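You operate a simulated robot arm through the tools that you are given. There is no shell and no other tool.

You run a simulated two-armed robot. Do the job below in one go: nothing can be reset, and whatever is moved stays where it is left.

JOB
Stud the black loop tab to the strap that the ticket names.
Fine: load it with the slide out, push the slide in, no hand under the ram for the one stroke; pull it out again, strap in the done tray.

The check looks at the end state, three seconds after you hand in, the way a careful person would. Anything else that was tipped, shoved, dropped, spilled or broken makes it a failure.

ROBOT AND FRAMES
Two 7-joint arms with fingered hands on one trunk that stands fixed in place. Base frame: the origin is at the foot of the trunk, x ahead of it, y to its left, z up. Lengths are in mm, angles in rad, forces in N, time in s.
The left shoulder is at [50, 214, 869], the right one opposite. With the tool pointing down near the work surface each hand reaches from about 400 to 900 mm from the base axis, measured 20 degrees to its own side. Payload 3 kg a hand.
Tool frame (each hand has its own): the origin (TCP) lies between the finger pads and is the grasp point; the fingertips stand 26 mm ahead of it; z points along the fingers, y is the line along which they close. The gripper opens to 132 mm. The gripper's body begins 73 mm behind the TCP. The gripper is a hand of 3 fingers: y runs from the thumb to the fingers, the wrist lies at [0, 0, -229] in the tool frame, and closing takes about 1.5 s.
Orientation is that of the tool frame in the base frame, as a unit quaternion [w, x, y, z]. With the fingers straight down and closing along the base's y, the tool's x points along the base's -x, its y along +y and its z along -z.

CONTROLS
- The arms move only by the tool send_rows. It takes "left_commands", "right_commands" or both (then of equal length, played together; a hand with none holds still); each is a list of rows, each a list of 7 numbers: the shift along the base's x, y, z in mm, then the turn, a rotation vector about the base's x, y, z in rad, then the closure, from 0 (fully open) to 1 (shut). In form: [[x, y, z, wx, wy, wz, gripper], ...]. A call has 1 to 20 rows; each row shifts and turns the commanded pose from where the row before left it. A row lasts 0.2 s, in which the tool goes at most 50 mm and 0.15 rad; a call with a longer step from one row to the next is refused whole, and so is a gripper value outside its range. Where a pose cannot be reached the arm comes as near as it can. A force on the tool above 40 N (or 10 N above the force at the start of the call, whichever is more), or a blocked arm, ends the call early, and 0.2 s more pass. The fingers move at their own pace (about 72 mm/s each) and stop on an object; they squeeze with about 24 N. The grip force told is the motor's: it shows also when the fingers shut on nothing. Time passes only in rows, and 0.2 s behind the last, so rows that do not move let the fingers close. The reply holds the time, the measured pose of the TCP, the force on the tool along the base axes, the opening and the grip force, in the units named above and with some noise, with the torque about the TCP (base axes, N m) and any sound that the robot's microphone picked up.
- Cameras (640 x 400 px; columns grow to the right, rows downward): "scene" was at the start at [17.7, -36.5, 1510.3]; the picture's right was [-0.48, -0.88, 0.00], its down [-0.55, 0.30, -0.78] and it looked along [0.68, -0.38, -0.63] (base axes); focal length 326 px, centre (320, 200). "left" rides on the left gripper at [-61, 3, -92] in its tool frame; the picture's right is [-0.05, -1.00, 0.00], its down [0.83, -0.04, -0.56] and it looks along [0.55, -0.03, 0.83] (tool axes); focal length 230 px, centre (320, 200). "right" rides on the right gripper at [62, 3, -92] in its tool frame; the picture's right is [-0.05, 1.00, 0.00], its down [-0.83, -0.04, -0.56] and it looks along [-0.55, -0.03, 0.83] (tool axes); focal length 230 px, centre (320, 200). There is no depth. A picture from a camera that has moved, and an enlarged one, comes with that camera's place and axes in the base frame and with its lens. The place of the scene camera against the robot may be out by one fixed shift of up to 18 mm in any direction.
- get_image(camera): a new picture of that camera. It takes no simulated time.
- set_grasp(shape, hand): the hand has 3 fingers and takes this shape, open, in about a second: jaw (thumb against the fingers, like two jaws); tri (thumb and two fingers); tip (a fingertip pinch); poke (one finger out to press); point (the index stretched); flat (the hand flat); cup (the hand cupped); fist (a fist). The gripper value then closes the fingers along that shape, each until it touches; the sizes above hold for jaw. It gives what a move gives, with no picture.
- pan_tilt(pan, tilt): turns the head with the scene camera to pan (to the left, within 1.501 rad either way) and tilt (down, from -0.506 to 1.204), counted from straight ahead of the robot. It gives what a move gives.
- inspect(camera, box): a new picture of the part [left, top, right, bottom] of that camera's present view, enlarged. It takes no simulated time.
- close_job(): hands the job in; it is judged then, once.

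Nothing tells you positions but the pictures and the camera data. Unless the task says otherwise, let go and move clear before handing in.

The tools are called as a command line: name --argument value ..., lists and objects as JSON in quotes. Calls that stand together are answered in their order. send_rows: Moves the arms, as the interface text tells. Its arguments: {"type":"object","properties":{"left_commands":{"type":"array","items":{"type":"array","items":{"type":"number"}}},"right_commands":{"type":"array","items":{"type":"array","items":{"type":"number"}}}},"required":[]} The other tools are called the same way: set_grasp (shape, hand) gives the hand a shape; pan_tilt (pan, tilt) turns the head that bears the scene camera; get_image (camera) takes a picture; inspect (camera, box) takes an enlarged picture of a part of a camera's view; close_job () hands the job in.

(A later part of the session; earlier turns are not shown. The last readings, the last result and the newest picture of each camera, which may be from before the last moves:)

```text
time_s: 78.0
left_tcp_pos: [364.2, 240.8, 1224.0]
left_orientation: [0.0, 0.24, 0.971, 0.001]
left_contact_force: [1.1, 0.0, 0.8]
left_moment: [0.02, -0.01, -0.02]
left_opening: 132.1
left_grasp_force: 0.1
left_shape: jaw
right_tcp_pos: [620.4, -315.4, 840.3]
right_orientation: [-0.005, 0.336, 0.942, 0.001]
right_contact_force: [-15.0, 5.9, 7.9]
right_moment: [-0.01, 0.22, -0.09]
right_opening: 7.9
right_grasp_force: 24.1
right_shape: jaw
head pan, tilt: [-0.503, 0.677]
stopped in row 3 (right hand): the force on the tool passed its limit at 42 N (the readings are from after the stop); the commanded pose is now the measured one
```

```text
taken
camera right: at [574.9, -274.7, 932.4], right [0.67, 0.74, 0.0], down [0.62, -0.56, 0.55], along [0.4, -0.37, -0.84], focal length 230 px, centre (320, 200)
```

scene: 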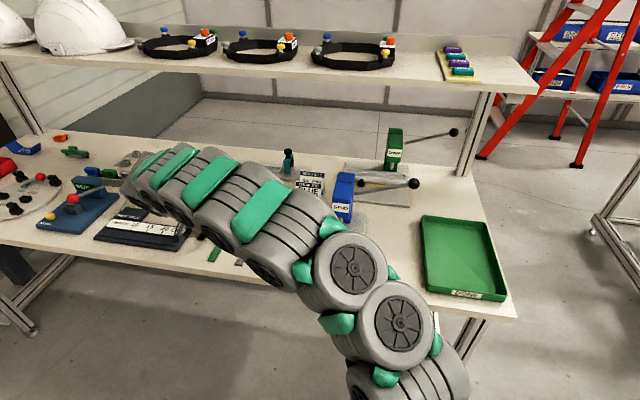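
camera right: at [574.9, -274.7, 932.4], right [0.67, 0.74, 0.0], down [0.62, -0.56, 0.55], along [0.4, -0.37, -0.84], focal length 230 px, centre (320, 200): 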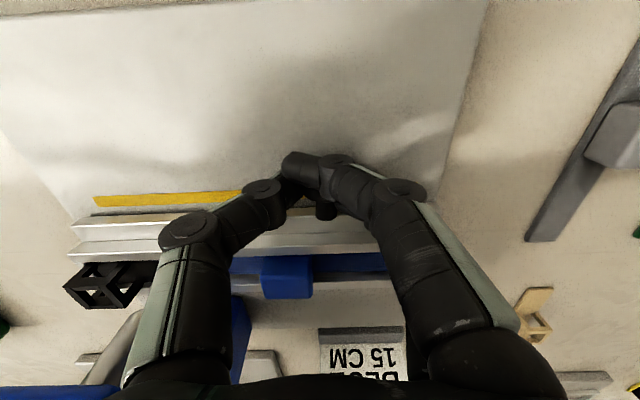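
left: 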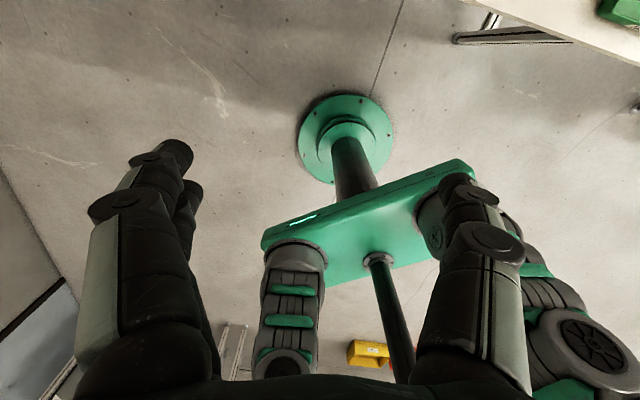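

The slide reached its hard stop after ~86 mm of travel, its front at the yellow line. Relieving pressure, opening and rising straight up.

send_rows --right_commands '[[-0.4, 0.3, 0, 0, 0, 0, 1], [0, 0, 0, 0, 0, 0, 0.85], [0, 0, 0, 0, 0, 0, 0.7], [0, 0, 0, 0, 0, 0, 0.55], [0, 0, 0, 0, 0, 0, 0.5], [0, 0, 0, 0, 0, 0, 0.5], [0, 0, 10, 0, 0, 0, 0.5], [-4, 3, 20, 0, 0, 0, 0.5], [-20, 16, 30, 0, 0, 0, 0.5], [-20, 16, 30, 0, 0, 0, 0.5], [0, 0, 0, 0, 0, 0, 0.5]]'

get_image --camera "right"

inspect --camera "right" --box '[100, 90, 420, 290]'

```text
time_s: 80.4
left_tcp_pos: [364.9, 239.9, 1222.7]
left_orientation: [-0.001, 0.239, 0.971, 0.0]
left_contact_force: [-0.1, 0.9, 0.0]
left_moment: [-0.03, -0.01, 0.01]
left_opening: 131.7
left_grasp_force: 0.1
left_shape: jaw
right_tcp_pos: [575.8, -280.8, 930.2]
right_orientation: [-0.003, 0.336, 0.942, 0.0]
right_contact_force: [-0.5, -0.2, 0.0]
right_moment: [-0.03, 0.0, -0.02]
right_opening: 65.5
right_grasp_force: 0.0
right_shape: jaw
head pan, tilt: [-0.503, 0.677]
```

```text
taken
camera right: at [530.2, -240.0, 1022.6], right [0.67, 0.74, 0.0], down [0.62, -0.56, 0.55], along [0.41, -0.37, -0.84], focal length 230 px, centre (320, 200)
```

right: 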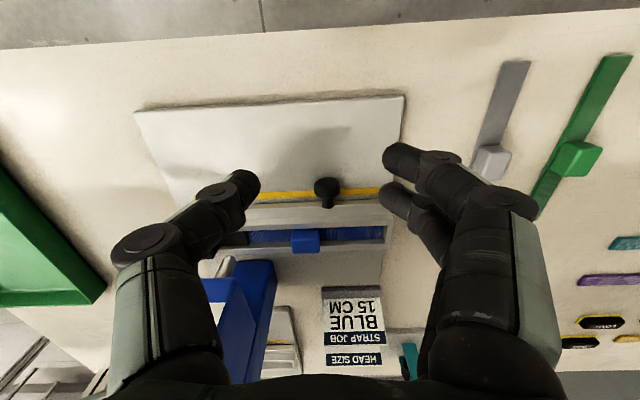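

```text
2.00 times, centred on (260, 190) of right
camera zoom: at [530.2, -240.0, 1022.6], right [0.67, 0.74, 0.0], down [0.62, -0.56, 0.55], along [0.41, -0.37, -0.84], focal length 460 px, centre (440, 220)
```

zoom: 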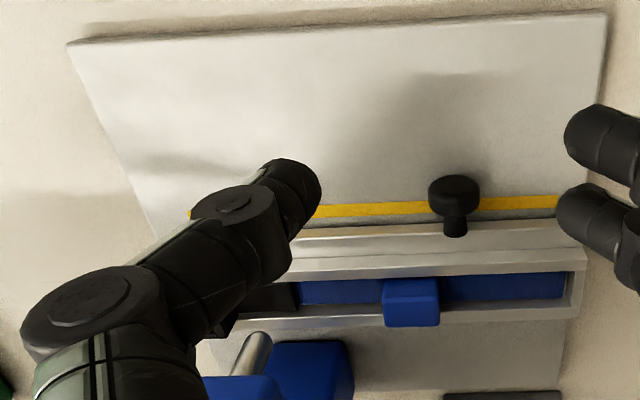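

send_rows --right_commands '[[-25, -22.7, 15, 0, 0, 0, 0.3], [-25, -22.7, 15, 0, 0, 0, 0.1], [-25, -22.7, 0, 0, 0, 0, 0], [0, 0, 0, 0, 0, 0, 0]]'

get_image --camera "right"

inspect --camera "right" --box '[230, 150, 430, 280]'

inspect --camera "scene" --box '[280, 160, 430, 260]'

```text
time_s: 81.4
left_tcp_pos: [364.2, 240.4, 1222.8]
left_orientation: [0.0, 0.24, 0.971, 0.0]
left_contact_force: [0.4, -0.1, -0.3]
left_moment: [-0.04, 0.04, 0.01]
left_opening: 131.9
left_grasp_force: 0.1
left_shape: jaw
right_tcp_pos: [502.3, -349.5, 959.7]
right_orientation: [-0.004, 0.335, 0.942, 0.001]
right_contact_force: [0.4, 0.2, 0.3]
right_moment: [-0.02, 0.01, 0.01]
right_opening: 132.0
right_grasp_force: 0.0
right_shape: jaw
head pan, tilt: [-0.503, 0.677]
```

```text
taken
camera right: at [456.3, -308.2, 1052.4], right [0.67, 0.74, 0.0], down [0.62, -0.56, 0.55], along [0.41, -0.37, -0.84], focal length 230 px, centre (320, 200)
```

right: 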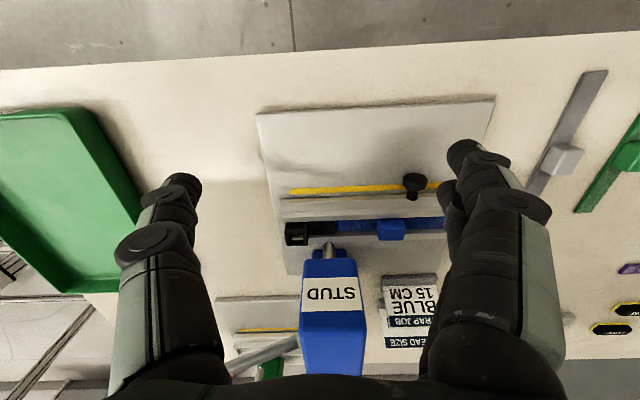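

```text
3.08 times, centred on (330, 215) of right
camera zoom: at [456.3, -308.2, 1052.4], right [0.67, 0.74, 0.0], down [0.62, -0.56, 0.55], along [0.41, -0.37, -0.84], focal length 708 px, centre (289, 154)
```

zoom: 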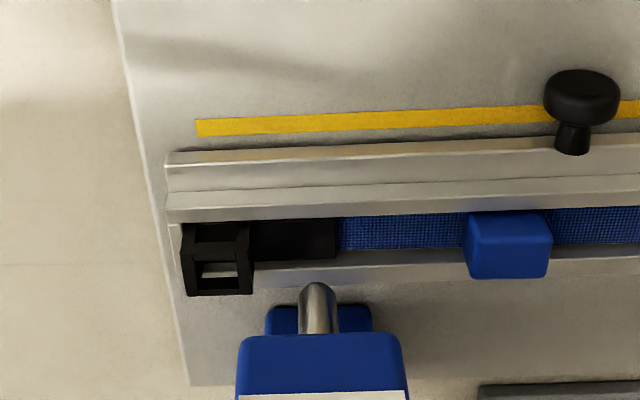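

```text
4.00 times, centred on (355, 210) of scene
camera zoom: at [17.7, -36.5, 1510.3], right [-0.48, -0.88, 0.0], down [-0.55, 0.3, -0.78], along [0.68, -0.38, -0.63], focal length 1305 px, centre (180, 160)
```

zoom: 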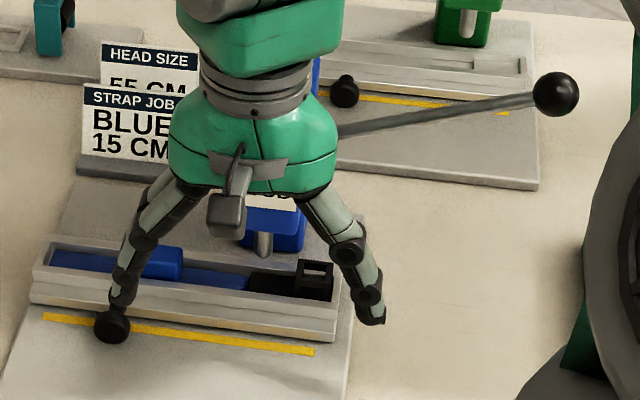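

The ram (b≈51) is lined up over the overlap of flap and strap end. Now I'll retract upward and look at the stud press lever ball.

send_rows --right_commands '[[0, 0, 42.5, 0, 0, 0, 0], [0, 0, 42.5, 0, 0, 0, 0], [0, 0, 42.5, 0, 0, 0, 0], [0, 0, 42.5, 0, 0, 0, 0], [-8.8, -39.3, 0, 0, 0, 0, 0], [-8.8, -39.3, 0, 0, 0, 0, 0], [-8.8, -39.3, 0, 0, 0, 0, 0], [-8.8, -39.3, 0, 0, 0, 0, 0], [-8.8, -39.3, 0, 0, 0, 0, 0], [0, 0, 0, 0, 0, 0, 0]]'

get_image --camera "right"

get_image --camera "scene"

```text
time_s: 83.6
left_tcp_pos: [364.4, 240.6, 1223.5]
left_orientation: [-0.001, 0.24, 0.971, 0.0]
left_contact_force: [0.3, 0.1, -0.7]
left_moment: [0.02, -0.02, 0.02]
left_opening: 131.7
left_grasp_force: 0.1
left_shape: jaw
right_tcp_pos: [456.7, -544.6, 1128.0]
right_orientation: [-0.004, 0.336, 0.942, 0.0]
right_contact_force: [0.5, -0.7, 0.7]
right_moment: [0.03, 0.01, -0.02]
right_opening: 131.9
right_grasp_force: 0.1
right_shape: jaw
head pan, tilt: [-0.503, 0.677]
```

```text
taken
camera right: at [411.3, -504.0, 1222.3], right [0.67, 0.74, 0.0], down [0.62, -0.56, 0.55], along [0.4, -0.37, -0.84], focal length 230 px, centre (320, 200)
```

right: 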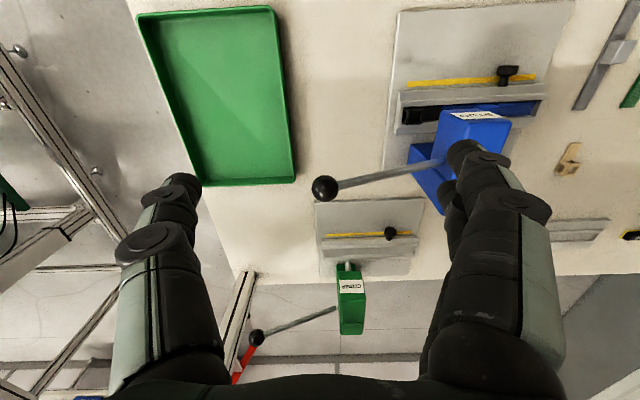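

```text
taken
```

scene: 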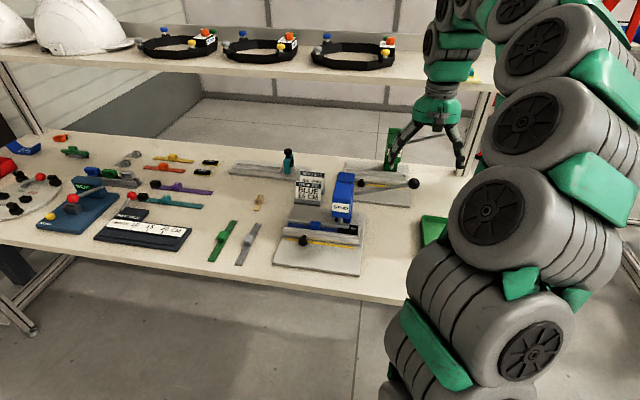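

Lever ball found at about a=765, b=−133, z≈1006, the shaft running to the press head. I'll turn the hand 90° so it pinches the ball across the lever's plane and hover above it.

send_rows --right_commands '[[0, 0, 0, 0, 0, 0.1428, 0.2], [0, 0, 0, 0, 0, 0.1428, 0.4], [0, 0, 0, 0, 0, 0.1428, 0.45], [0, 0, 0, 0, 0, 0.1428, 0.45], [0, 0, 0, 0, 0, 0.1428, 0.45], [0, 0, 0, 0, 0, 0.1428, 0.45], [0, 0, 0, 0, 0, 0.1428, 0.45], [0, 0, 0, 0, 0, 0.1428, 0.45], [0, 0, 0, 0, 0, 0.1428, 0.45], [0, 0, 0, 0, 0, 0.1428, 0.45], [0, 0, 0, 0, 0, 0.1428, 0.45], [26.5, -21, 0, 0, 0, 0, 0.45], [26.5, -21, 0, 0, 0, 0, 0.45], [0, 0, -20, 0, 0, 0, 0.45], [0, 0, 0, 0, 0, 0, 0.45]]'

get_image --camera "right"

get_image --camera "scene"

```text
time_s: 86.8
left_tcp_pos: [363.9, 240.6, 1223.0]
left_orientation: [0.0, 0.24, 0.971, 0.0]
left_contact_force: [-1.0, 0.3, 0.1]
left_moment: [0.0, -0.04, 0.01]
left_opening: 131.9
left_grasp_force: 0.0
left_shape: jaw
right_tcp_pos: [489.5, -565.8, 1111.2]
right_orientation: [-0.003, -0.428, 0.904, -0.003]
right_contact_force: [0.2, 0.5, 0.1]
right_moment: [0.01, 0.02, 0.02]
right_opening: 72.9
right_grasp_force: 0.1
right_shape: jaw
right hand out of reach, approached as far as the arm can: row 13
head pan, tilt: [-0.503, 0.677]
```

```text
taken
camera right: at [447.2, -610.4, 1204.8], right [-0.74, 0.67, 0.0], down [0.56, 0.62, 0.55], along [0.37, 0.41, -0.84], focal length 230 px, centre (320, 200)
```

right: 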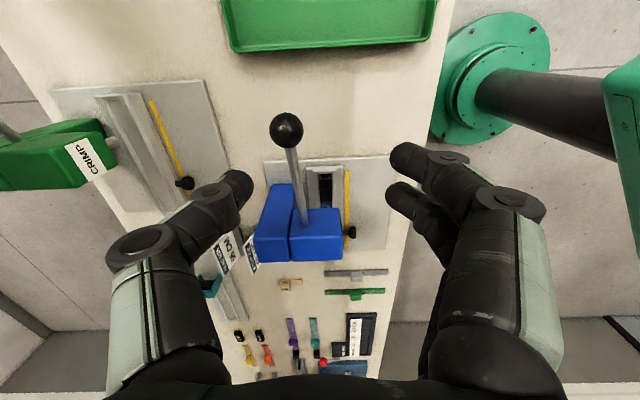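

```text
taken
```

scene: 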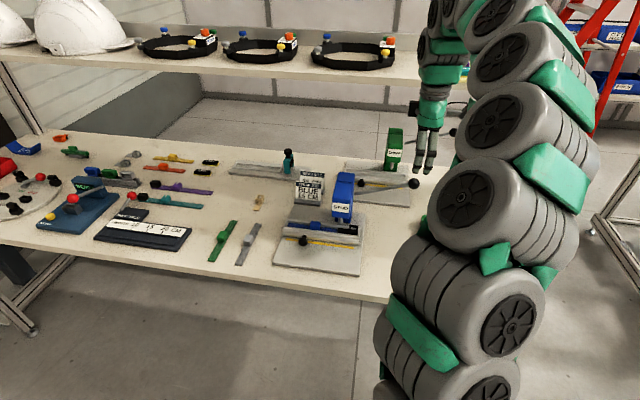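

Ball confirmed at (765, −132, ~1006) in bench axes. Moving forward and down above it.

send_rows --right_commands '[[0, 0, -25, 0, 0, 0, 0.45], [10, -10, -15, 0, 0, 0, 0.45], [10, -10, -10, 0, 0, 0, 0.45], [0, 0, 0, 0, 0, 0, 0.45]]'

get_image --camera "right"

inspect --camera "right" --box '[220, 90, 420, 260]'

```text
time_s: 87.8
left_tcp_pos: [364.6, 239.6, 1222.9]
left_orientation: [0.0, 0.239, 0.971, 0.0]
left_contact_force: [-0.2, -0.3, -0.1]
left_moment: [-0.03, -0.02, -0.01]
left_opening: 131.7
left_grasp_force: 0.1
left_shape: jaw
right_tcp_pos: [508.7, -585.4, 1063.0]
right_orientation: [-0.002, -0.428, 0.904, -0.003]
right_contact_force: [0.0, -0.1, -0.1]
right_moment: [-0.01, 0.01, 0.01]
right_opening: 73.0
right_grasp_force: 0.0
right_shape: jaw
head pan, tilt: [-0.503, 0.677]
```

```text
taken
camera right: at [467.2, -631.2, 1155.2], right [-0.74, 0.67, 0.0], down [0.56, 0.62, 0.55], along [0.37, 0.41, -0.84], focal length 230 px, centre (320, 200)
```

right: 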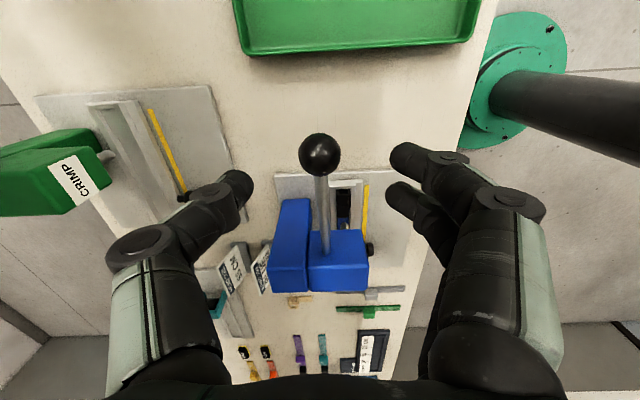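

```text
2.35 times, centred on (320, 175) of right
camera zoom: at [467.2, -631.2, 1155.2], right [-0.74, 0.67, 0.0], down [0.56, 0.62, 0.55], along [0.37, 0.41, -0.84], focal length 541 px, centre (320, 259)
```

zoom: 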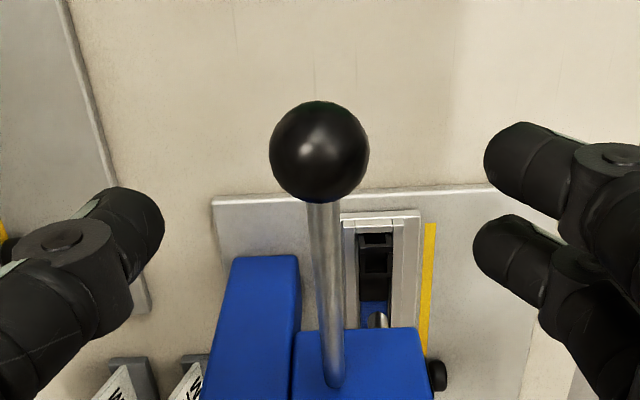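

The ball (29 mm) is exactly below the hand, shaft passing between thumb and fingers. Descending and closing on it.

send_rows --right_commands '[[0, 0, -18, 0, 0, 0, 0.45], [0, 0, -15, 0, 0, 0, 0.45], [0, 0, -11, 0, 0, 0, 0.45], [0, 0, 0, 0, 0, 0, 0.6], [0, 0, 0, 0, 0, 0, 0.75], [0, 0, 0, 0, 0, 0, 0.9], [0, 0, 0, 0, 0, 0, 1], [0, 0, 0, 0, 0, 0, 1], [0, 0, 0, 0, 0, 0, 1]]'

get_image --camera "right"

inspect --camera "scene" --box '[310, 130, 460, 240]'

```text
time_s: 89.8
left_tcp_pos: [364.3, 240.5, 1223.1]
left_orientation: [0.0, 0.24, 0.971, 0.0]
left_contact_force: [-0.2, 0.3, 0.2]
left_moment: [-0.02, -0.02, -0.01]
left_opening: 132.3
left_grasp_force: 0.1
left_shape: jaw
right_tcp_pos: [509.7, -586.0, 1017.9]
right_orientation: [-0.002, -0.429, 0.904, -0.002]
right_contact_force: [1.0, -2.7, -10.5]
right_moment: [-0.02, 0.04, -0.03]
right_opening: 15.2
right_grasp_force: 24.0
right_shape: jaw
head pan, tilt: [-0.503, 0.677]
```

```text
taken
camera right: at [467.0, -631.4, 1110.8], right [-0.74, 0.67, 0.0], down [0.56, 0.62, 0.55], along [0.37, 0.41, -0.84], focal length 230 px, centre (320, 200)
```

right: 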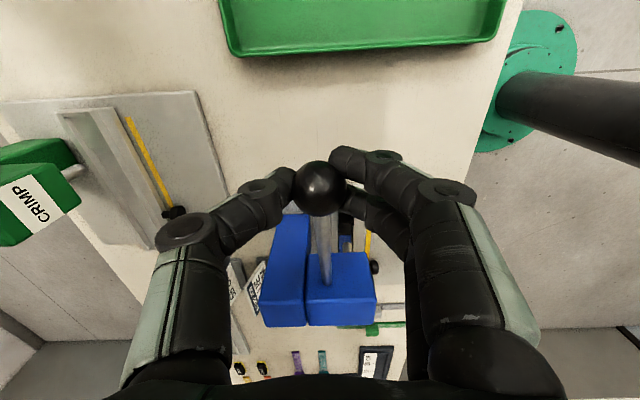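

```text
3.64 times, centred on (385, 185) of scene
camera zoom: at [17.8, -36.7, 1510.3], right [-0.48, -0.88, 0.0], down [-0.55, 0.3, -0.78], along [0.68, -0.38, -0.63], focal length 1186 px, centre (84, 254)
```

zoom: 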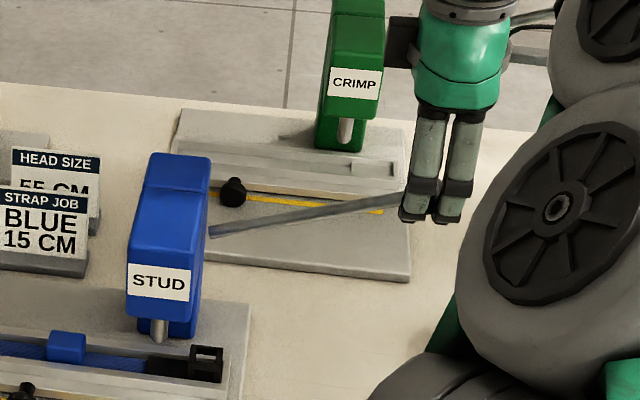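

Ball gripped; no hand is near the ram. Starting the stroke gently along the lever's arc and checking force.

send_rows --right_commands '[[-1, -1.2, -5, 0, 0, 0, 1], [-1, -1.2, -5, 0, 0, 0, 1], [-0.8, -1, -5, 0, 0, 0, 1], [-0.8, -1, -5, 0, 0, 0, 1], [0, 0, 0, 0, 0, 0, 1]]'

inspect --camera "right" --box '[220, 130, 420, 340]'

inspect --camera "scene" --box '[310, 150, 440, 250]'

```text
time_s: 91.0
left_tcp_pos: [365.4, 240.2, 1222.1]
left_orientation: [0.0, 0.24, 0.971, 0.0]
left_contact_force: [-0.4, -0.2, 0.1]
left_moment: [0.0, -0.04, 0.0]
left_opening: 131.7
left_grasp_force: 0.0
left_shape: jaw
right_tcp_pos: [505.0, -590.8, 998.7]
right_orientation: [-0.003, -0.428, 0.904, -0.003]
right_contact_force: [4.9, -1.5, 3.2]
right_moment: [0.08, -0.14, -0.06]
right_opening: 15.7
right_grasp_force: 24.1
right_shape: jaw
head pan, tilt: [-0.503, 0.677]
```

```text
1.90 times, centred on (320, 235) of right
camera zoom: at [463.7, -635.5, 1090.8], right [-0.74, 0.67, 0.0], down [0.56, 0.62, 0.55], along [0.37, 0.41, -0.84], focal length 438 px, centre (320, 133)
```

zoom: 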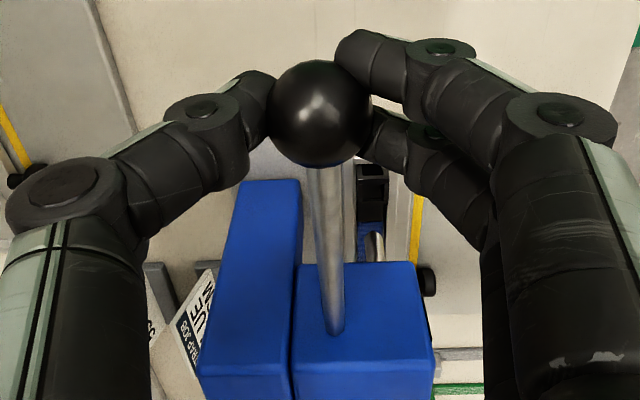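

```text
4.00 times, centred on (375, 200) of scene
camera zoom: at [17.7, -36.5, 1510.3], right [-0.48, -0.88, 0.0], down [-0.55, 0.3, -0.78], along [0.68, -0.38, -0.63], focal length 1305 px, centre (100, 200)
```

zoom: 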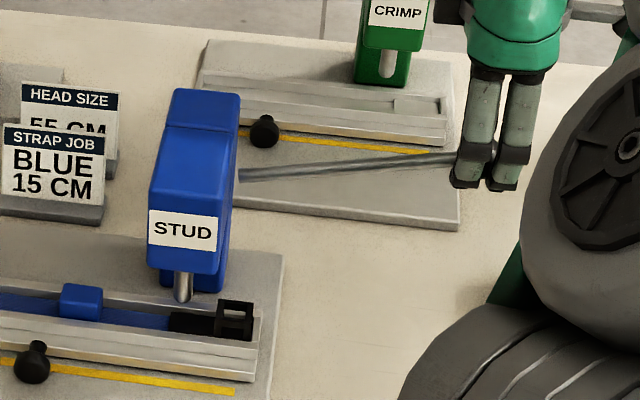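

The lever moves freely and the ram comes down. Continuing the stroke in small steps.

send_rows --right_commands '[[-0.7, -0.9, -5, 0, 0, 0, 1], [-0.6, -0.7, -5, 0, 0, 0, 1], [-0.5, -0.6, -5, 0, 0, 0, 1], [-0.4, -0.5, -5, 0, 0, 0, 1], [-0.3, -0.4, -5, 0, 0, 0, 1], [0, 0, 0, 0, 0, 0, 1]]'

inspect --camera "scene" --box '[310, 150, 440, 250]'

```text
time_s: 92.4
left_tcp_pos: [364.7, 240.8, 1222.9]
left_orientation: [0.0, 0.239, 0.971, 0.0]
left_contact_force: [0.4, 0.3, 1.3]
left_moment: [0.0, -0.02, -0.03]
left_opening: 131.9
left_grasp_force: 0.0
left_shape: jaw
right_tcp_pos: [502.5, -593.3, 971.2]
right_orientation: [-0.003, -0.428, 0.904, -0.002]
right_contact_force: [7.2, 2.8, 3.8]
right_moment: [0.18, -0.18, -0.02]
right_opening: 15.6
right_grasp_force: 23.4
right_shape: jaw
head pan, tilt: [-0.503, 0.677]
```

```text
4.00 times, centred on (375, 200) of scene
camera zoom: at [17.8, -36.4, 1510.4], right [-0.48, -0.88, 0.0], down [-0.55, 0.3, -0.78], along [0.68, -0.38, -0.63], focal length 1305 px, centre (100, 200)
```

zoom: 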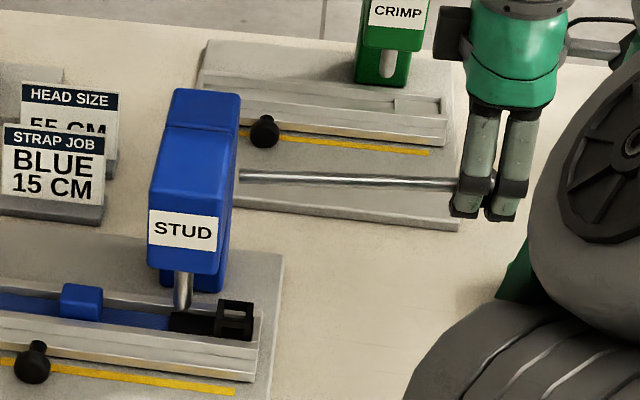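

send_rows --right_commands '[[0.8, 1.0, -4, 0, 0, 0, 1], [0.4, 0.5, -4, 0, 0, 0, 1], [0.4, 0.5, -4, 0, 0, 0, 1], [0.5, 0.6, -4, 0, 0, 0, 1], [0, 0, 0, 0, 0, 0, 1]]'

inspect --camera "scene" --box '[310, 150, 440, 250]'

inspect --camera "scene" --box '[325, 205, 375, 245]'

```text
time_s: 93.6
left_tcp_pos: [364.8, 239.3, 1223.5]
left_orientation: [0.0, 0.24, 0.971, 0.0]
left_contact_force: [-0.3, 0.2, 0.4]
left_moment: [0.0, 0.0, 0.01]
left_opening: 131.9
left_grasp_force: 0.1
left_shape: jaw
right_tcp_pos: [504.3, -592.1, 956.8]
right_orientation: [-0.002, -0.428, 0.904, -0.003]
right_contact_force: [-5.3, -11.3, 4.3]
right_moment: [-0.08, 0.05, -0.08]
right_opening: 15.1
right_grasp_force: 24.1
right_shape: jaw
head pan, tilt: [-0.503, 0.677]
```

```text
4.00 times, centred on (375, 200) of scene
camera zoom: at [17.5, -36.7, 1510.3], right [-0.48, -0.88, 0.0], down [-0.55, 0.3, -0.78], along [0.68, -0.38, -0.63], focal length 1305 px, centre (100, 200)
```

zoom: 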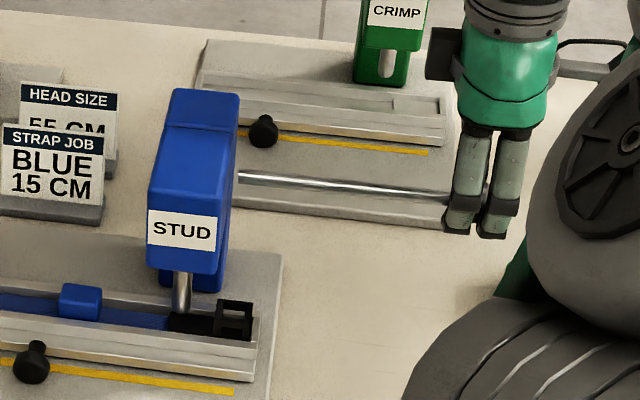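

```text
10.00 times, centred on (350, 225) of scene
camera zoom: at [17.5, -36.7, 1510.3], right [-0.48, -0.88, 0.0], down [-0.55, 0.3, -0.78], along [0.68, -0.38, -0.63], focal length 3263 px, centre (20, -50)
```

zoom: 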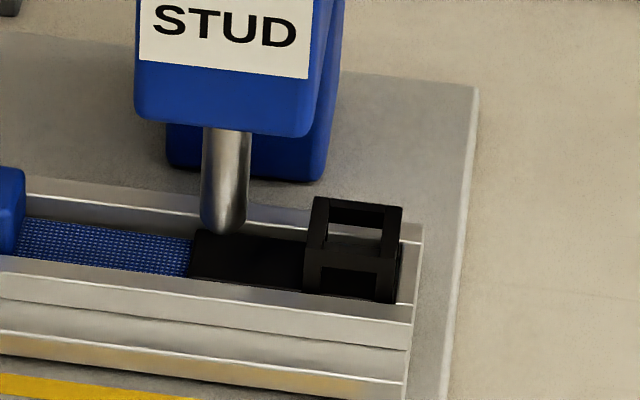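

send_rows --right_commands '[[-1.2, -1.5, -4, 0, 0, 0, 1], [0, 0, -4, 0, 0, 0, 1], [0.1, 0.2, -4, 0, 0, 0, 1], [0.2, 0.2, -4, 0, 0, 0, 1], [0, 0, 0, 0, 0, 0, 1]]'

inspect --camera "scene" --box '[310, 150, 440, 250]'

inspect --camera "scene" --box '[325, 205, 375, 245]'

```text
time_s: 94.8
left_tcp_pos: [364.6, 240.9, 1223.4]
left_orientation: [0.0, 0.24, 0.971, 0.0]
left_contact_force: [0.2, -0.7, 0.4]
left_moment: [0.0, 0.02, -0.04]
left_opening: 132.1
left_grasp_force: 0.1
left_shape: jaw
right_tcp_pos: [503.9, -591.3, 940.0]
right_orientation: [-0.003, -0.428, 0.904, -0.003]
right_contact_force: [1.0, 0.4, 2.8]
right_moment: [-0.03, -0.01, 0.02]
right_opening: 8.7
right_grasp_force: 24.5
right_shape: jaw
head pan, tilt: [-0.503, 0.677]
```

```text
4.00 times, centred on (375, 200) of scene
camera zoom: at [17.7, -36.5, 1510.3], right [-0.48, -0.88, 0.0], down [-0.55, 0.3, -0.78], along [0.68, -0.38, -0.63], focal length 1305 px, centre (100, 200)
```

zoom: 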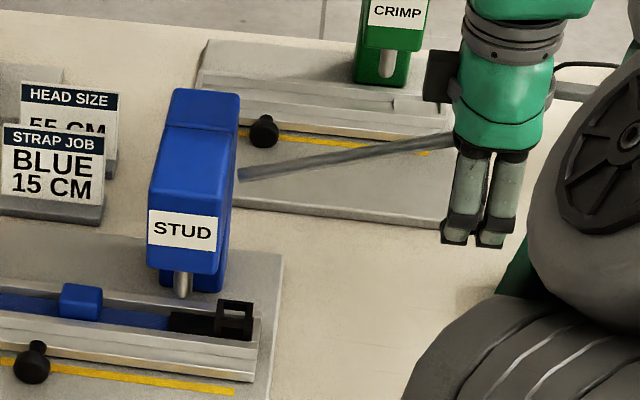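

```text
10.00 times, centred on (350, 225) of scene
camera zoom: at [17.7, -36.5, 1510.3], right [-0.48, -0.88, 0.0], down [-0.55, 0.3, -0.78], along [0.68, -0.38, -0.63], focal length 3263 px, centre (20, -50)
```

zoom: 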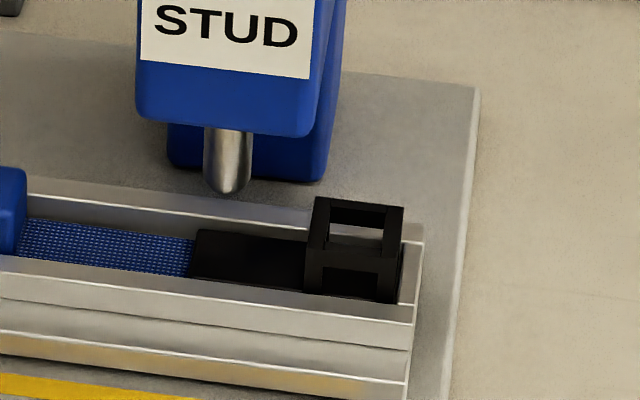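

The ball slipped up through my fingers and the lever sprang back before the ram reached the flap; no damage, the load is undisturbed. Let me see where the ball sits now.

get_image --camera "right"

inspect --camera "right" --box '[200, 130, 440, 400]'

inspect --camera "scene" --box '[390, 120, 450, 200]'

```text
taken
camera right: at [462.1, -637.5, 1033.7], right [-0.74, 0.67, 0.0], down [0.56, 0.62, 0.55], along [0.37, 0.41, -0.84], focal length 230 px, centre (320, 200)
```

right: 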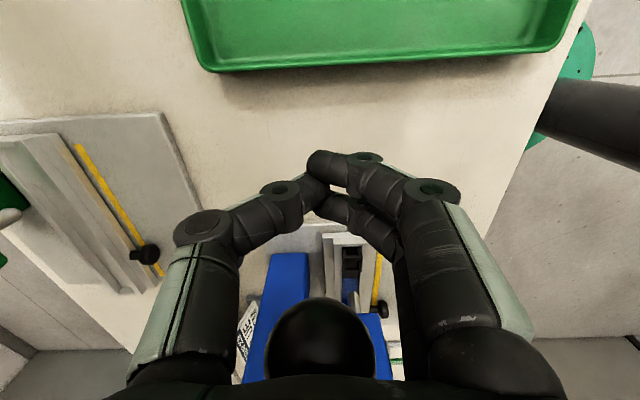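

```text
1.48 times, centred on (320, 265) of right
camera zoom: at [462.1, -637.5, 1033.7], right [-0.74, 0.67, 0.0], down [0.56, 0.62, 0.55], along [0.37, 0.41, -0.84], focal length 341 px, centre (320, 104)
```

zoom: 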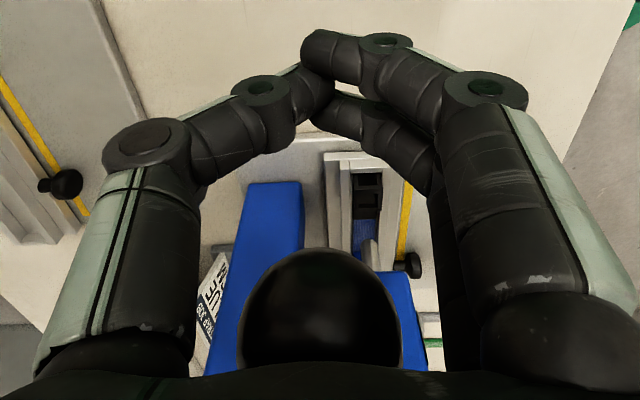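

```text
5.00 times, centred on (420, 160) of scene
camera zoom: at [17.7, -36.5, 1510.3], right [-0.48, -0.88, 0.0], down [-0.55, 0.3, -0.78], along [0.68, -0.38, -0.63], focal length 1631 px, centre (-180, 400)
```

zoom: 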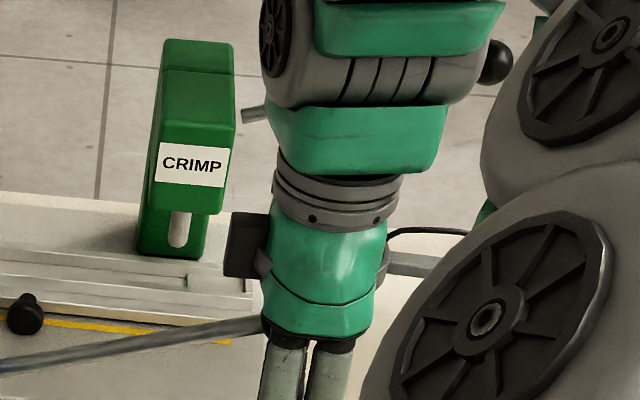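

The ball now sits right under the palm with the shaft between thumb and fingers, which is a better way to press: I'll push the lever down with the palm in one full stroke.

send_rows --right_commands '[[0, 0, -5, 0, 0, 0, 1], [0, 0, -5, 0, 0, 0, 1], [0, 0, -5, 0, 0, 0, 1], [0, 0, -6, 0, 0, 0, 1], [0, 0, -6, 0, 0, 0, 1], [0, 0, -6, 0, 0, 0, 1], [0, 0, -6, 0, 0, 0, 1], [0, 0, -6, 0, 0, 0, 1], [0, 0, 0, 0, 0, 0, 1]]'

inspect --camera "scene" --box '[310, 150, 440, 250]'

inspect --camera "right" --box '[200, 130, 440, 400]'

```text
time_s: 96.8
left_tcp_pos: [364.5, 240.4, 1223.0]
left_orientation: [0.0, 0.239, 0.971, 0.001]
left_contact_force: [-0.2, -0.2, 0.3]
left_moment: [0.01, -0.02, 0.03]
left_opening: 132.1
left_grasp_force: 0.0
left_shape: jaw
right_tcp_pos: [504.6, -592.0, 896.2]
right_orientation: [-0.003, -0.428, 0.904, -0.002]
right_contact_force: [-4.3, -2.5, 4.5]
right_moment: [0.22, -0.26, -0.01]
right_opening: 8.8
right_grasp_force: 24.2
right_shape: jaw
head pan, tilt: [-0.503, 0.677]
```

```text
4.00 times, centred on (375, 200) of scene
camera zoom: at [17.6, -36.5, 1510.4], right [-0.48, -0.88, 0.0], down [-0.55, 0.3, -0.78], along [0.68, -0.38, -0.63], focal length 1305 px, centre (100, 200)
```

zoom: 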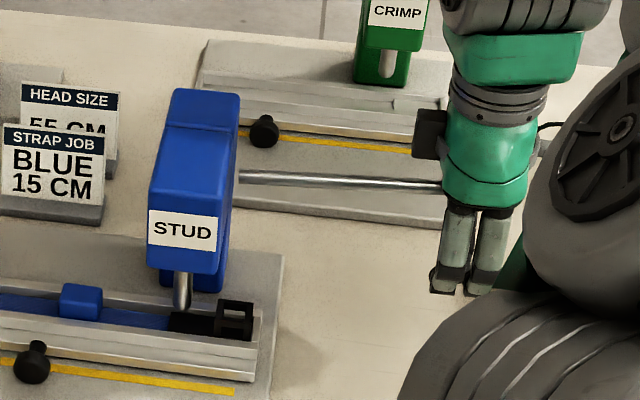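

```text
1.48 times, centred on (320, 265) of right
camera zoom: at [462.3, -637.3, 988.5], right [-0.74, 0.67, 0.0], down [0.56, 0.62, 0.55], along [0.37, 0.41, -0.84], focal length 341 px, centre (320, 104)
```

zoom: 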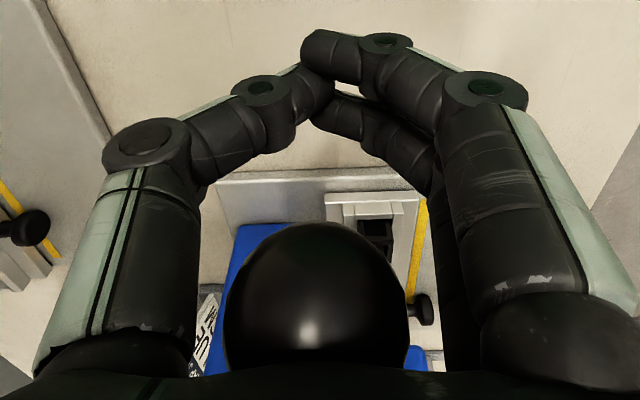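

The palm is pressing the lever steadily with little force. Continuing the stroke, keeping fingertips above the bench.

send_rows --right_commands '[[0, 0, -5, 0, 0, 0, 1], [0, 0, -5, 0, 0, 0, 1], [0, 0, -5, 0, 0, 0, 1], [0, 0, -5, 0, 0, 0, 1], [0, 0, -5, 0, 0, 0, 1], [0, 0, 0, 0, 0, 0, 1]]'

inspect --camera "scene" --box '[310, 150, 440, 250]'

inspect --camera "scene" --box '[325, 205, 375, 245]'

```text
time_s: 98.2
left_tcp_pos: [363.4, 240.0, 1223.3]
left_orientation: [0.0, 0.239, 0.971, 0.0]
left_contact_force: [-0.8, 0.0, -0.3]
left_moment: [-0.02, 0.01, -0.02]
left_opening: 131.9
left_grasp_force: 0.1
left_shape: jaw
right_tcp_pos: [503.6, -592.0, 871.9]
right_orientation: [-0.003, -0.427, 0.904, -0.003]
right_contact_force: [-1.6, -3.5, 5.2]
right_moment: [0.29, -0.2, 0.02]
right_opening: 8.6
right_grasp_force: 24.2
right_shape: jaw
head pan, tilt: [-0.503, 0.677]
```

```text
4.00 times, centred on (375, 200) of scene
camera zoom: at [17.6, -36.5, 1510.4], right [-0.48, -0.88, 0.0], down [-0.55, 0.3, -0.78], along [0.68, -0.38, -0.63], focal length 1305 px, centre (100, 200)
```

zoom: 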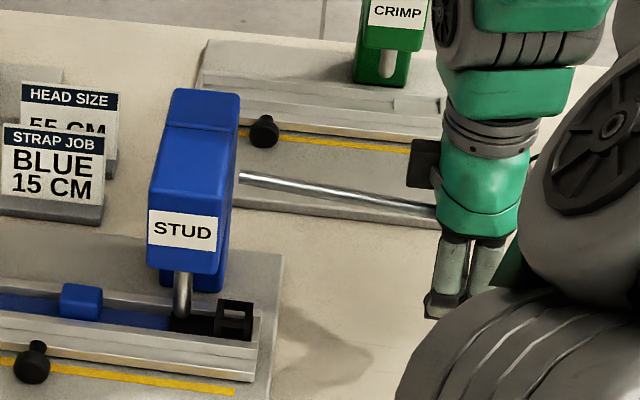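

```text
10.00 times, centred on (350, 225) of scene
camera zoom: at [17.6, -36.5, 1510.4], right [-0.48, -0.88, 0.0], down [-0.55, 0.3, -0.78], along [0.68, -0.38, -0.63], focal length 3263 px, centre (20, -50)
```

zoom: 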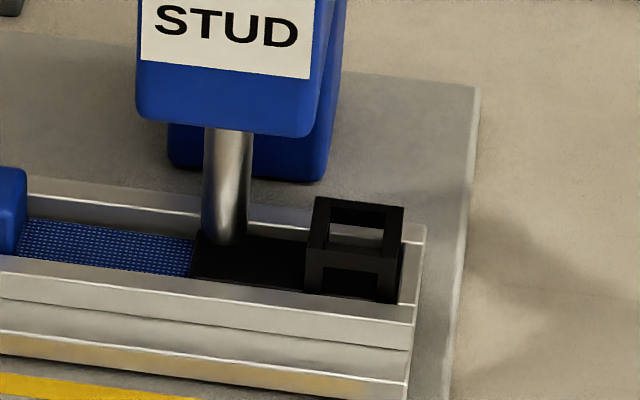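

Ram is about 6 mm above the flap. Continuing.

send_rows --right_commands '[[0, 0, -5, 0, 0, 0, 1], [0, 0, -5, 0, 0, 0, 1], [0, 0, -4, 0, 0, 0, 1], [0, 0, -3, 0, 0, 0, 1], [0, 0, 0, 0, 0, 0, 1]]'

inspect --camera "scene" --box '[310, 150, 440, 250]'

inspect --camera "scene" --box '[325, 205, 375, 245]'

```text
time_s: 99.4
left_tcp_pos: [364.3, 240.6, 1222.0]
left_orientation: [-0.001, 0.239, 0.971, 0.0]
left_contact_force: [-0.3, -0.1, 1.4]
left_moment: [0.01, 0.0, -0.01]
left_opening: 132.1
left_grasp_force: 0.1
left_shape: jaw
right_tcp_pos: [503.1, -592.1, 854.3]
right_orientation: [-0.003, -0.428, 0.904, -0.002]
right_contact_force: [2.1, -0.8, 6.0]
right_moment: [0.06, 0.12, 0.02]
right_opening: 8.7
right_grasp_force: 24.1
right_shape: jaw
head pan, tilt: [-0.503, 0.677]
```

```text
4.00 times, centred on (375, 200) of scene
camera zoom: at [17.6, -36.5, 1510.4], right [-0.48, -0.88, 0.0], down [-0.55, 0.3, -0.78], along [0.68, -0.38, -0.63], focal length 1305 px, centre (100, 200)
```

zoom: 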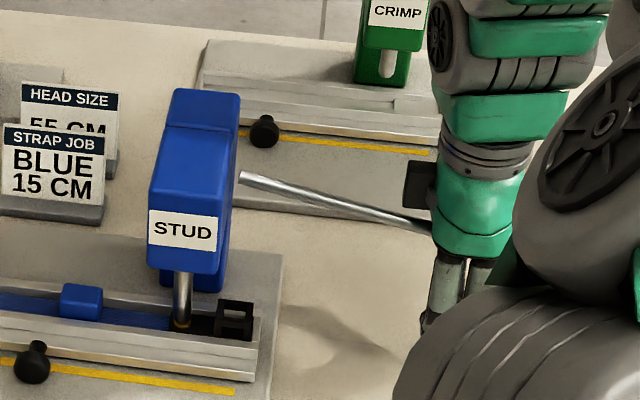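

```text
10.00 times, centred on (350, 225) of scene
camera zoom: at [17.6, -36.5, 1510.4], right [-0.48, -0.88, 0.0], down [-0.55, 0.3, -0.78], along [0.68, -0.38, -0.63], focal length 3263 px, centre (20, -50)
```

zoom: 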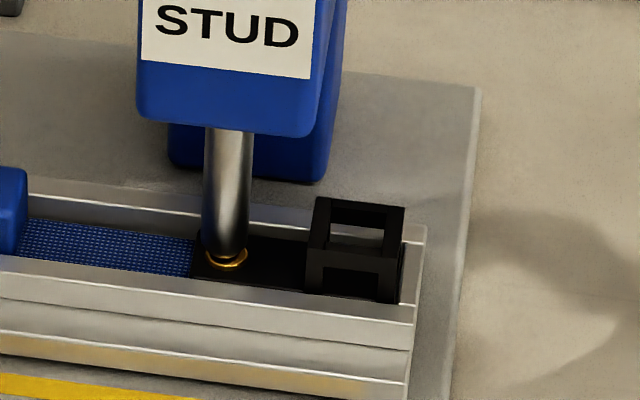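

A brass stud has appeared under the ram. I'll finish the stroke down to the bottom stop to be sure it's fully set.

send_rows --right_commands '[[0, 0, -2, 0, 0, 0, 1], [0, 0, -2, 0, 0, 0, 1], [0, 0, -2, 0, 0, 0, 1], [0, 0, -2, 0, 0, 0, 1], [0, 0, 0, 0, 0, 0, 1]]'

inspect --camera "scene" --box '[325, 205, 375, 245]'

```text
time_s: 100.6
left_tcp_pos: [364.0, 239.4, 1222.8]
left_orientation: [0.0, 0.24, 0.971, 0.0]
left_contact_force: [0.2, -0.5, -0.1]
left_moment: [0.01, 0.0, 0.01]
left_opening: 131.9
left_grasp_force: 0.1
left_shape: jaw
right_tcp_pos: [504.1, -590.9, 846.0]
right_orientation: [-0.003, -0.429, 0.904, -0.002]
right_contact_force: [3.4, 2.5, 7.1]
right_moment: [-0.2, 0.23, -0.01]
right_opening: 8.6
right_grasp_force: 23.9
right_shape: jaw
head pan, tilt: [-0.503, 0.677]
```

```text
10.00 times, centred on (350, 225) of scene
camera zoom: at [17.7, -36.4, 1510.4], right [-0.48, -0.88, 0.0], down [-0.55, 0.3, -0.78], along [0.68, -0.38, -0.63], focal length 3263 px, centre (20, -50)
```

zoom: 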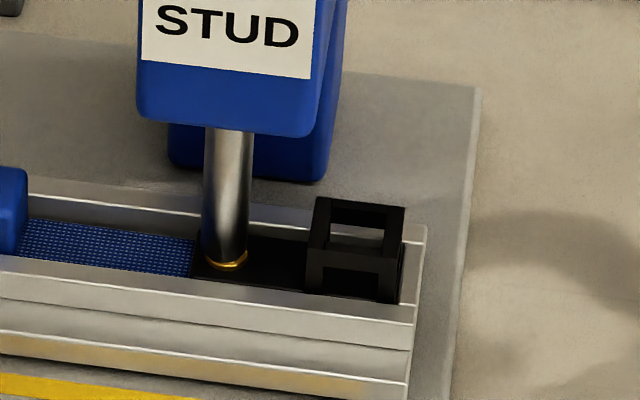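

send_rows --right_commands '[[0, 0, -2, 0, 0, 0, 1], [0, 0, -2, 0, 0, 0, 1], [0, 0, 0, 0, 0, 0, 1]]'

inspect --camera "scene" --box '[325, 205, 375, 245]'

```text
time_s: 101.4
left_tcp_pos: [364.3, 239.7, 1223.7]
left_orientation: [0.0, 0.239, 0.971, 0.001]
left_contact_force: [0.5, -0.6, -0.9]
left_moment: [-0.01, -0.04, 0.03]
left_opening: 132.2
left_grasp_force: 0.1
left_shape: jaw
right_tcp_pos: [503.8, -590.4, 843.0]
right_orientation: [-0.002, -0.428, 0.904, -0.004]
right_contact_force: [3.8, 4.6, 31.0]
right_moment: [-0.28, 0.3, 0.0]
right_opening: 8.7
right_grasp_force: 23.8
right_shape: jaw
head pan, tilt: [-0.503, 0.677]
```

```text
10.00 times, centred on (350, 225) of scene
camera zoom: at [17.5, -36.1, 1510.4], right [-0.48, -0.88, 0.0], down [-0.55, 0.3, -0.78], along [0.68, -0.38, -0.63], focal length 3263 px, centre (20, -50)
```

zoom: 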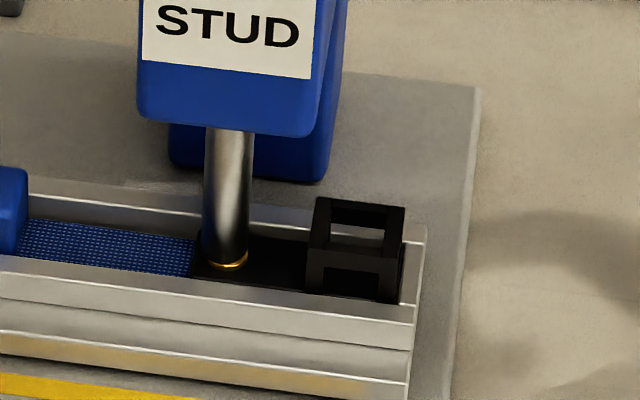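

Bottom stop reached (force jumped to 31 N): the stroke is complete. Now letting the lever rise with the hand.

send_rows --right_commands '[[0, 0, 8, 0, 0, 0, 1], [0, 0, 12, 0, 0, 0, 1], [0, 0, 12, 0, 0, 0, 1], [0, 0, 12, 0, 0, 0, 1], [0, 0, 12, 0, 0, 0, 1], [0, 0, 12, 0, 0, 0, 1], [0, 0, 12, 0, 0, 0, 1], [0, 0, 12, 0, 0, 0, 1], [0, 0, 6, 0, 0, 0, 1], [0, 0, 0, 0, 0, 0, 1]]'

get_image --camera "right"

inspect --camera "scene" --box '[310, 150, 440, 250]'

```text
time_s: 103.6
left_tcp_pos: [365.8, 240.6, 1223.2]
left_orientation: [0.0, 0.24, 0.971, -0.001]
left_contact_force: [0.5, 0.2, -0.4]
left_moment: [-0.02, 0.04, 0.0]
left_opening: 132.0
left_grasp_force: 0.1
left_shape: jaw
right_tcp_pos: [505.3, -591.7, 939.3]
right_orientation: [-0.003, -0.428, 0.904, -0.003]
right_contact_force: [0.8, 0.6, 2.5]
right_moment: [-0.01, 0.04, 0.0]
right_opening: 8.5
right_grasp_force: 24.2
right_shape: jaw
head pan, tilt: [-0.503, 0.677]
```

```text
taken
camera right: at [462.3, -637.1, 1032.9], right [-0.74, 0.67, 0.0], down [0.56, 0.62, 0.55], along [0.37, 0.41, -0.84], focal length 230 px, centre (320, 200)
```

right: 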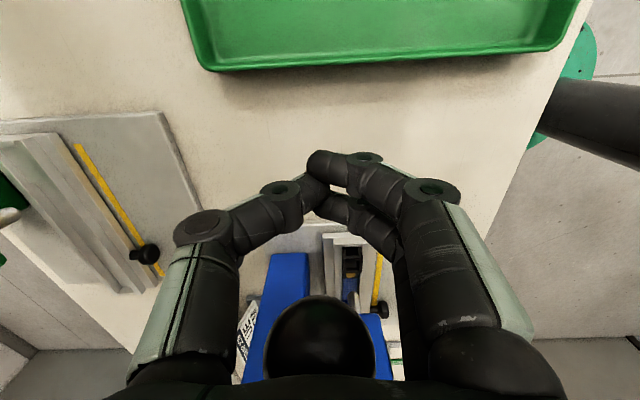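

```text
4.00 times, centred on (375, 200) of scene
camera zoom: at [17.7, -36.5, 1510.3], right [-0.48, -0.88, 0.0], down [-0.55, 0.3, -0.78], along [0.68, -0.38, -0.63], focal length 1305 px, centre (100, 200)
```

zoom: 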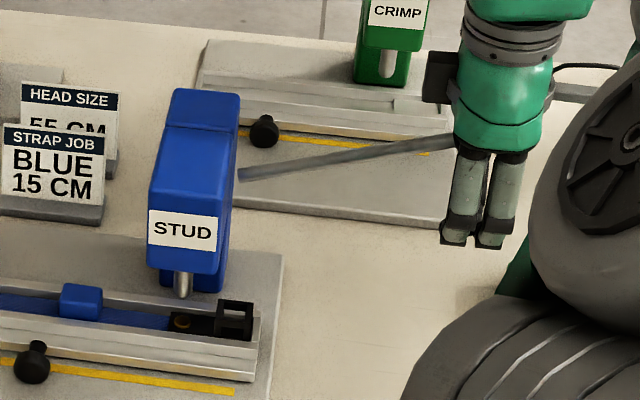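

The stud sits in the flap and the ram has returned up. Opening the fingers and rising straight off the lever.

send_rows --right_commands '[[0, 0, 0, 0, 0, 0, 0.8], [0, 0, 0, 0, 0, 0, 0.6], [0, 0, 0, 0, 0, 0, 0.4], [0, 0, 0, 0, 0, 0, 0.35], [0, 0, 0, 0, 0, 0, 0.35], [0, 0, 8, 0, 0, 0, 0.35], [0, 0, 12, 0, 0, 0, 0.35], [0, 0, 20, 0, 0, 0, 0.35], [0, 0, 25, 0, 0, 0, 0.35], [0, 0, 30, 0, 0, 0, 0.35], [0, 0, 25, 0, 0, 0, 0.35], [0, 0, 0, 0, 0, 0, 0.35]]'

get_image --camera "right"

inspect --camera "scene" --box '[310, 150, 440, 250]'

```text
time_s: 106.2
left_tcp_pos: [363.7, 240.4, 1222.3]
left_orientation: [0.0, 0.239, 0.971, 0.0]
left_contact_force: [0.1, -1.1, 0.1]
left_moment: [0.03, -0.01, -0.02]
left_opening: 131.9
left_grasp_force: 0.0
left_shape: jaw
right_tcp_pos: [503.5, -593.3, 1059.5]
right_orientation: [-0.002, -0.428, 0.904, -0.002]
right_contact_force: [-0.5, -0.7, 0.3]
right_moment: [0.01, 0.05, 0.01]
right_opening: 85.6
right_grasp_force: 0.0
right_shape: jaw
head pan, tilt: [-0.503, 0.677]
```

```text
taken
camera right: at [461.2, -637.4, 1153.0], right [-0.74, 0.67, 0.0], down [0.56, 0.62, 0.55], along [0.37, 0.41, -0.84], focal length 230 px, centre (320, 200)
```

right: 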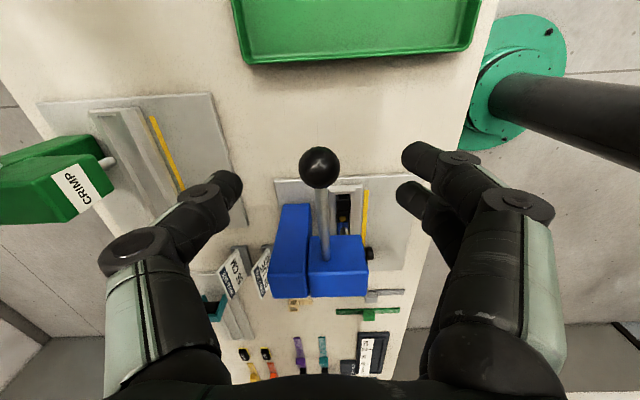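

```text
4.00 times, centred on (375, 200) of scene
camera zoom: at [17.7, -36.5, 1510.3], right [-0.48, -0.88, 0.0], down [-0.55, 0.3, -0.78], along [0.68, -0.38, -0.63], focal length 1305 px, centre (100, 200)
```

zoom: 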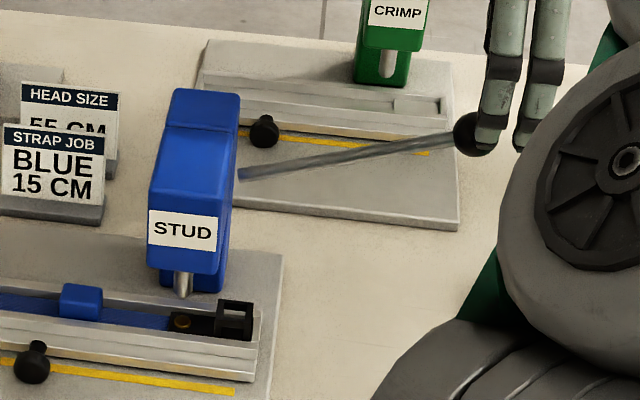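

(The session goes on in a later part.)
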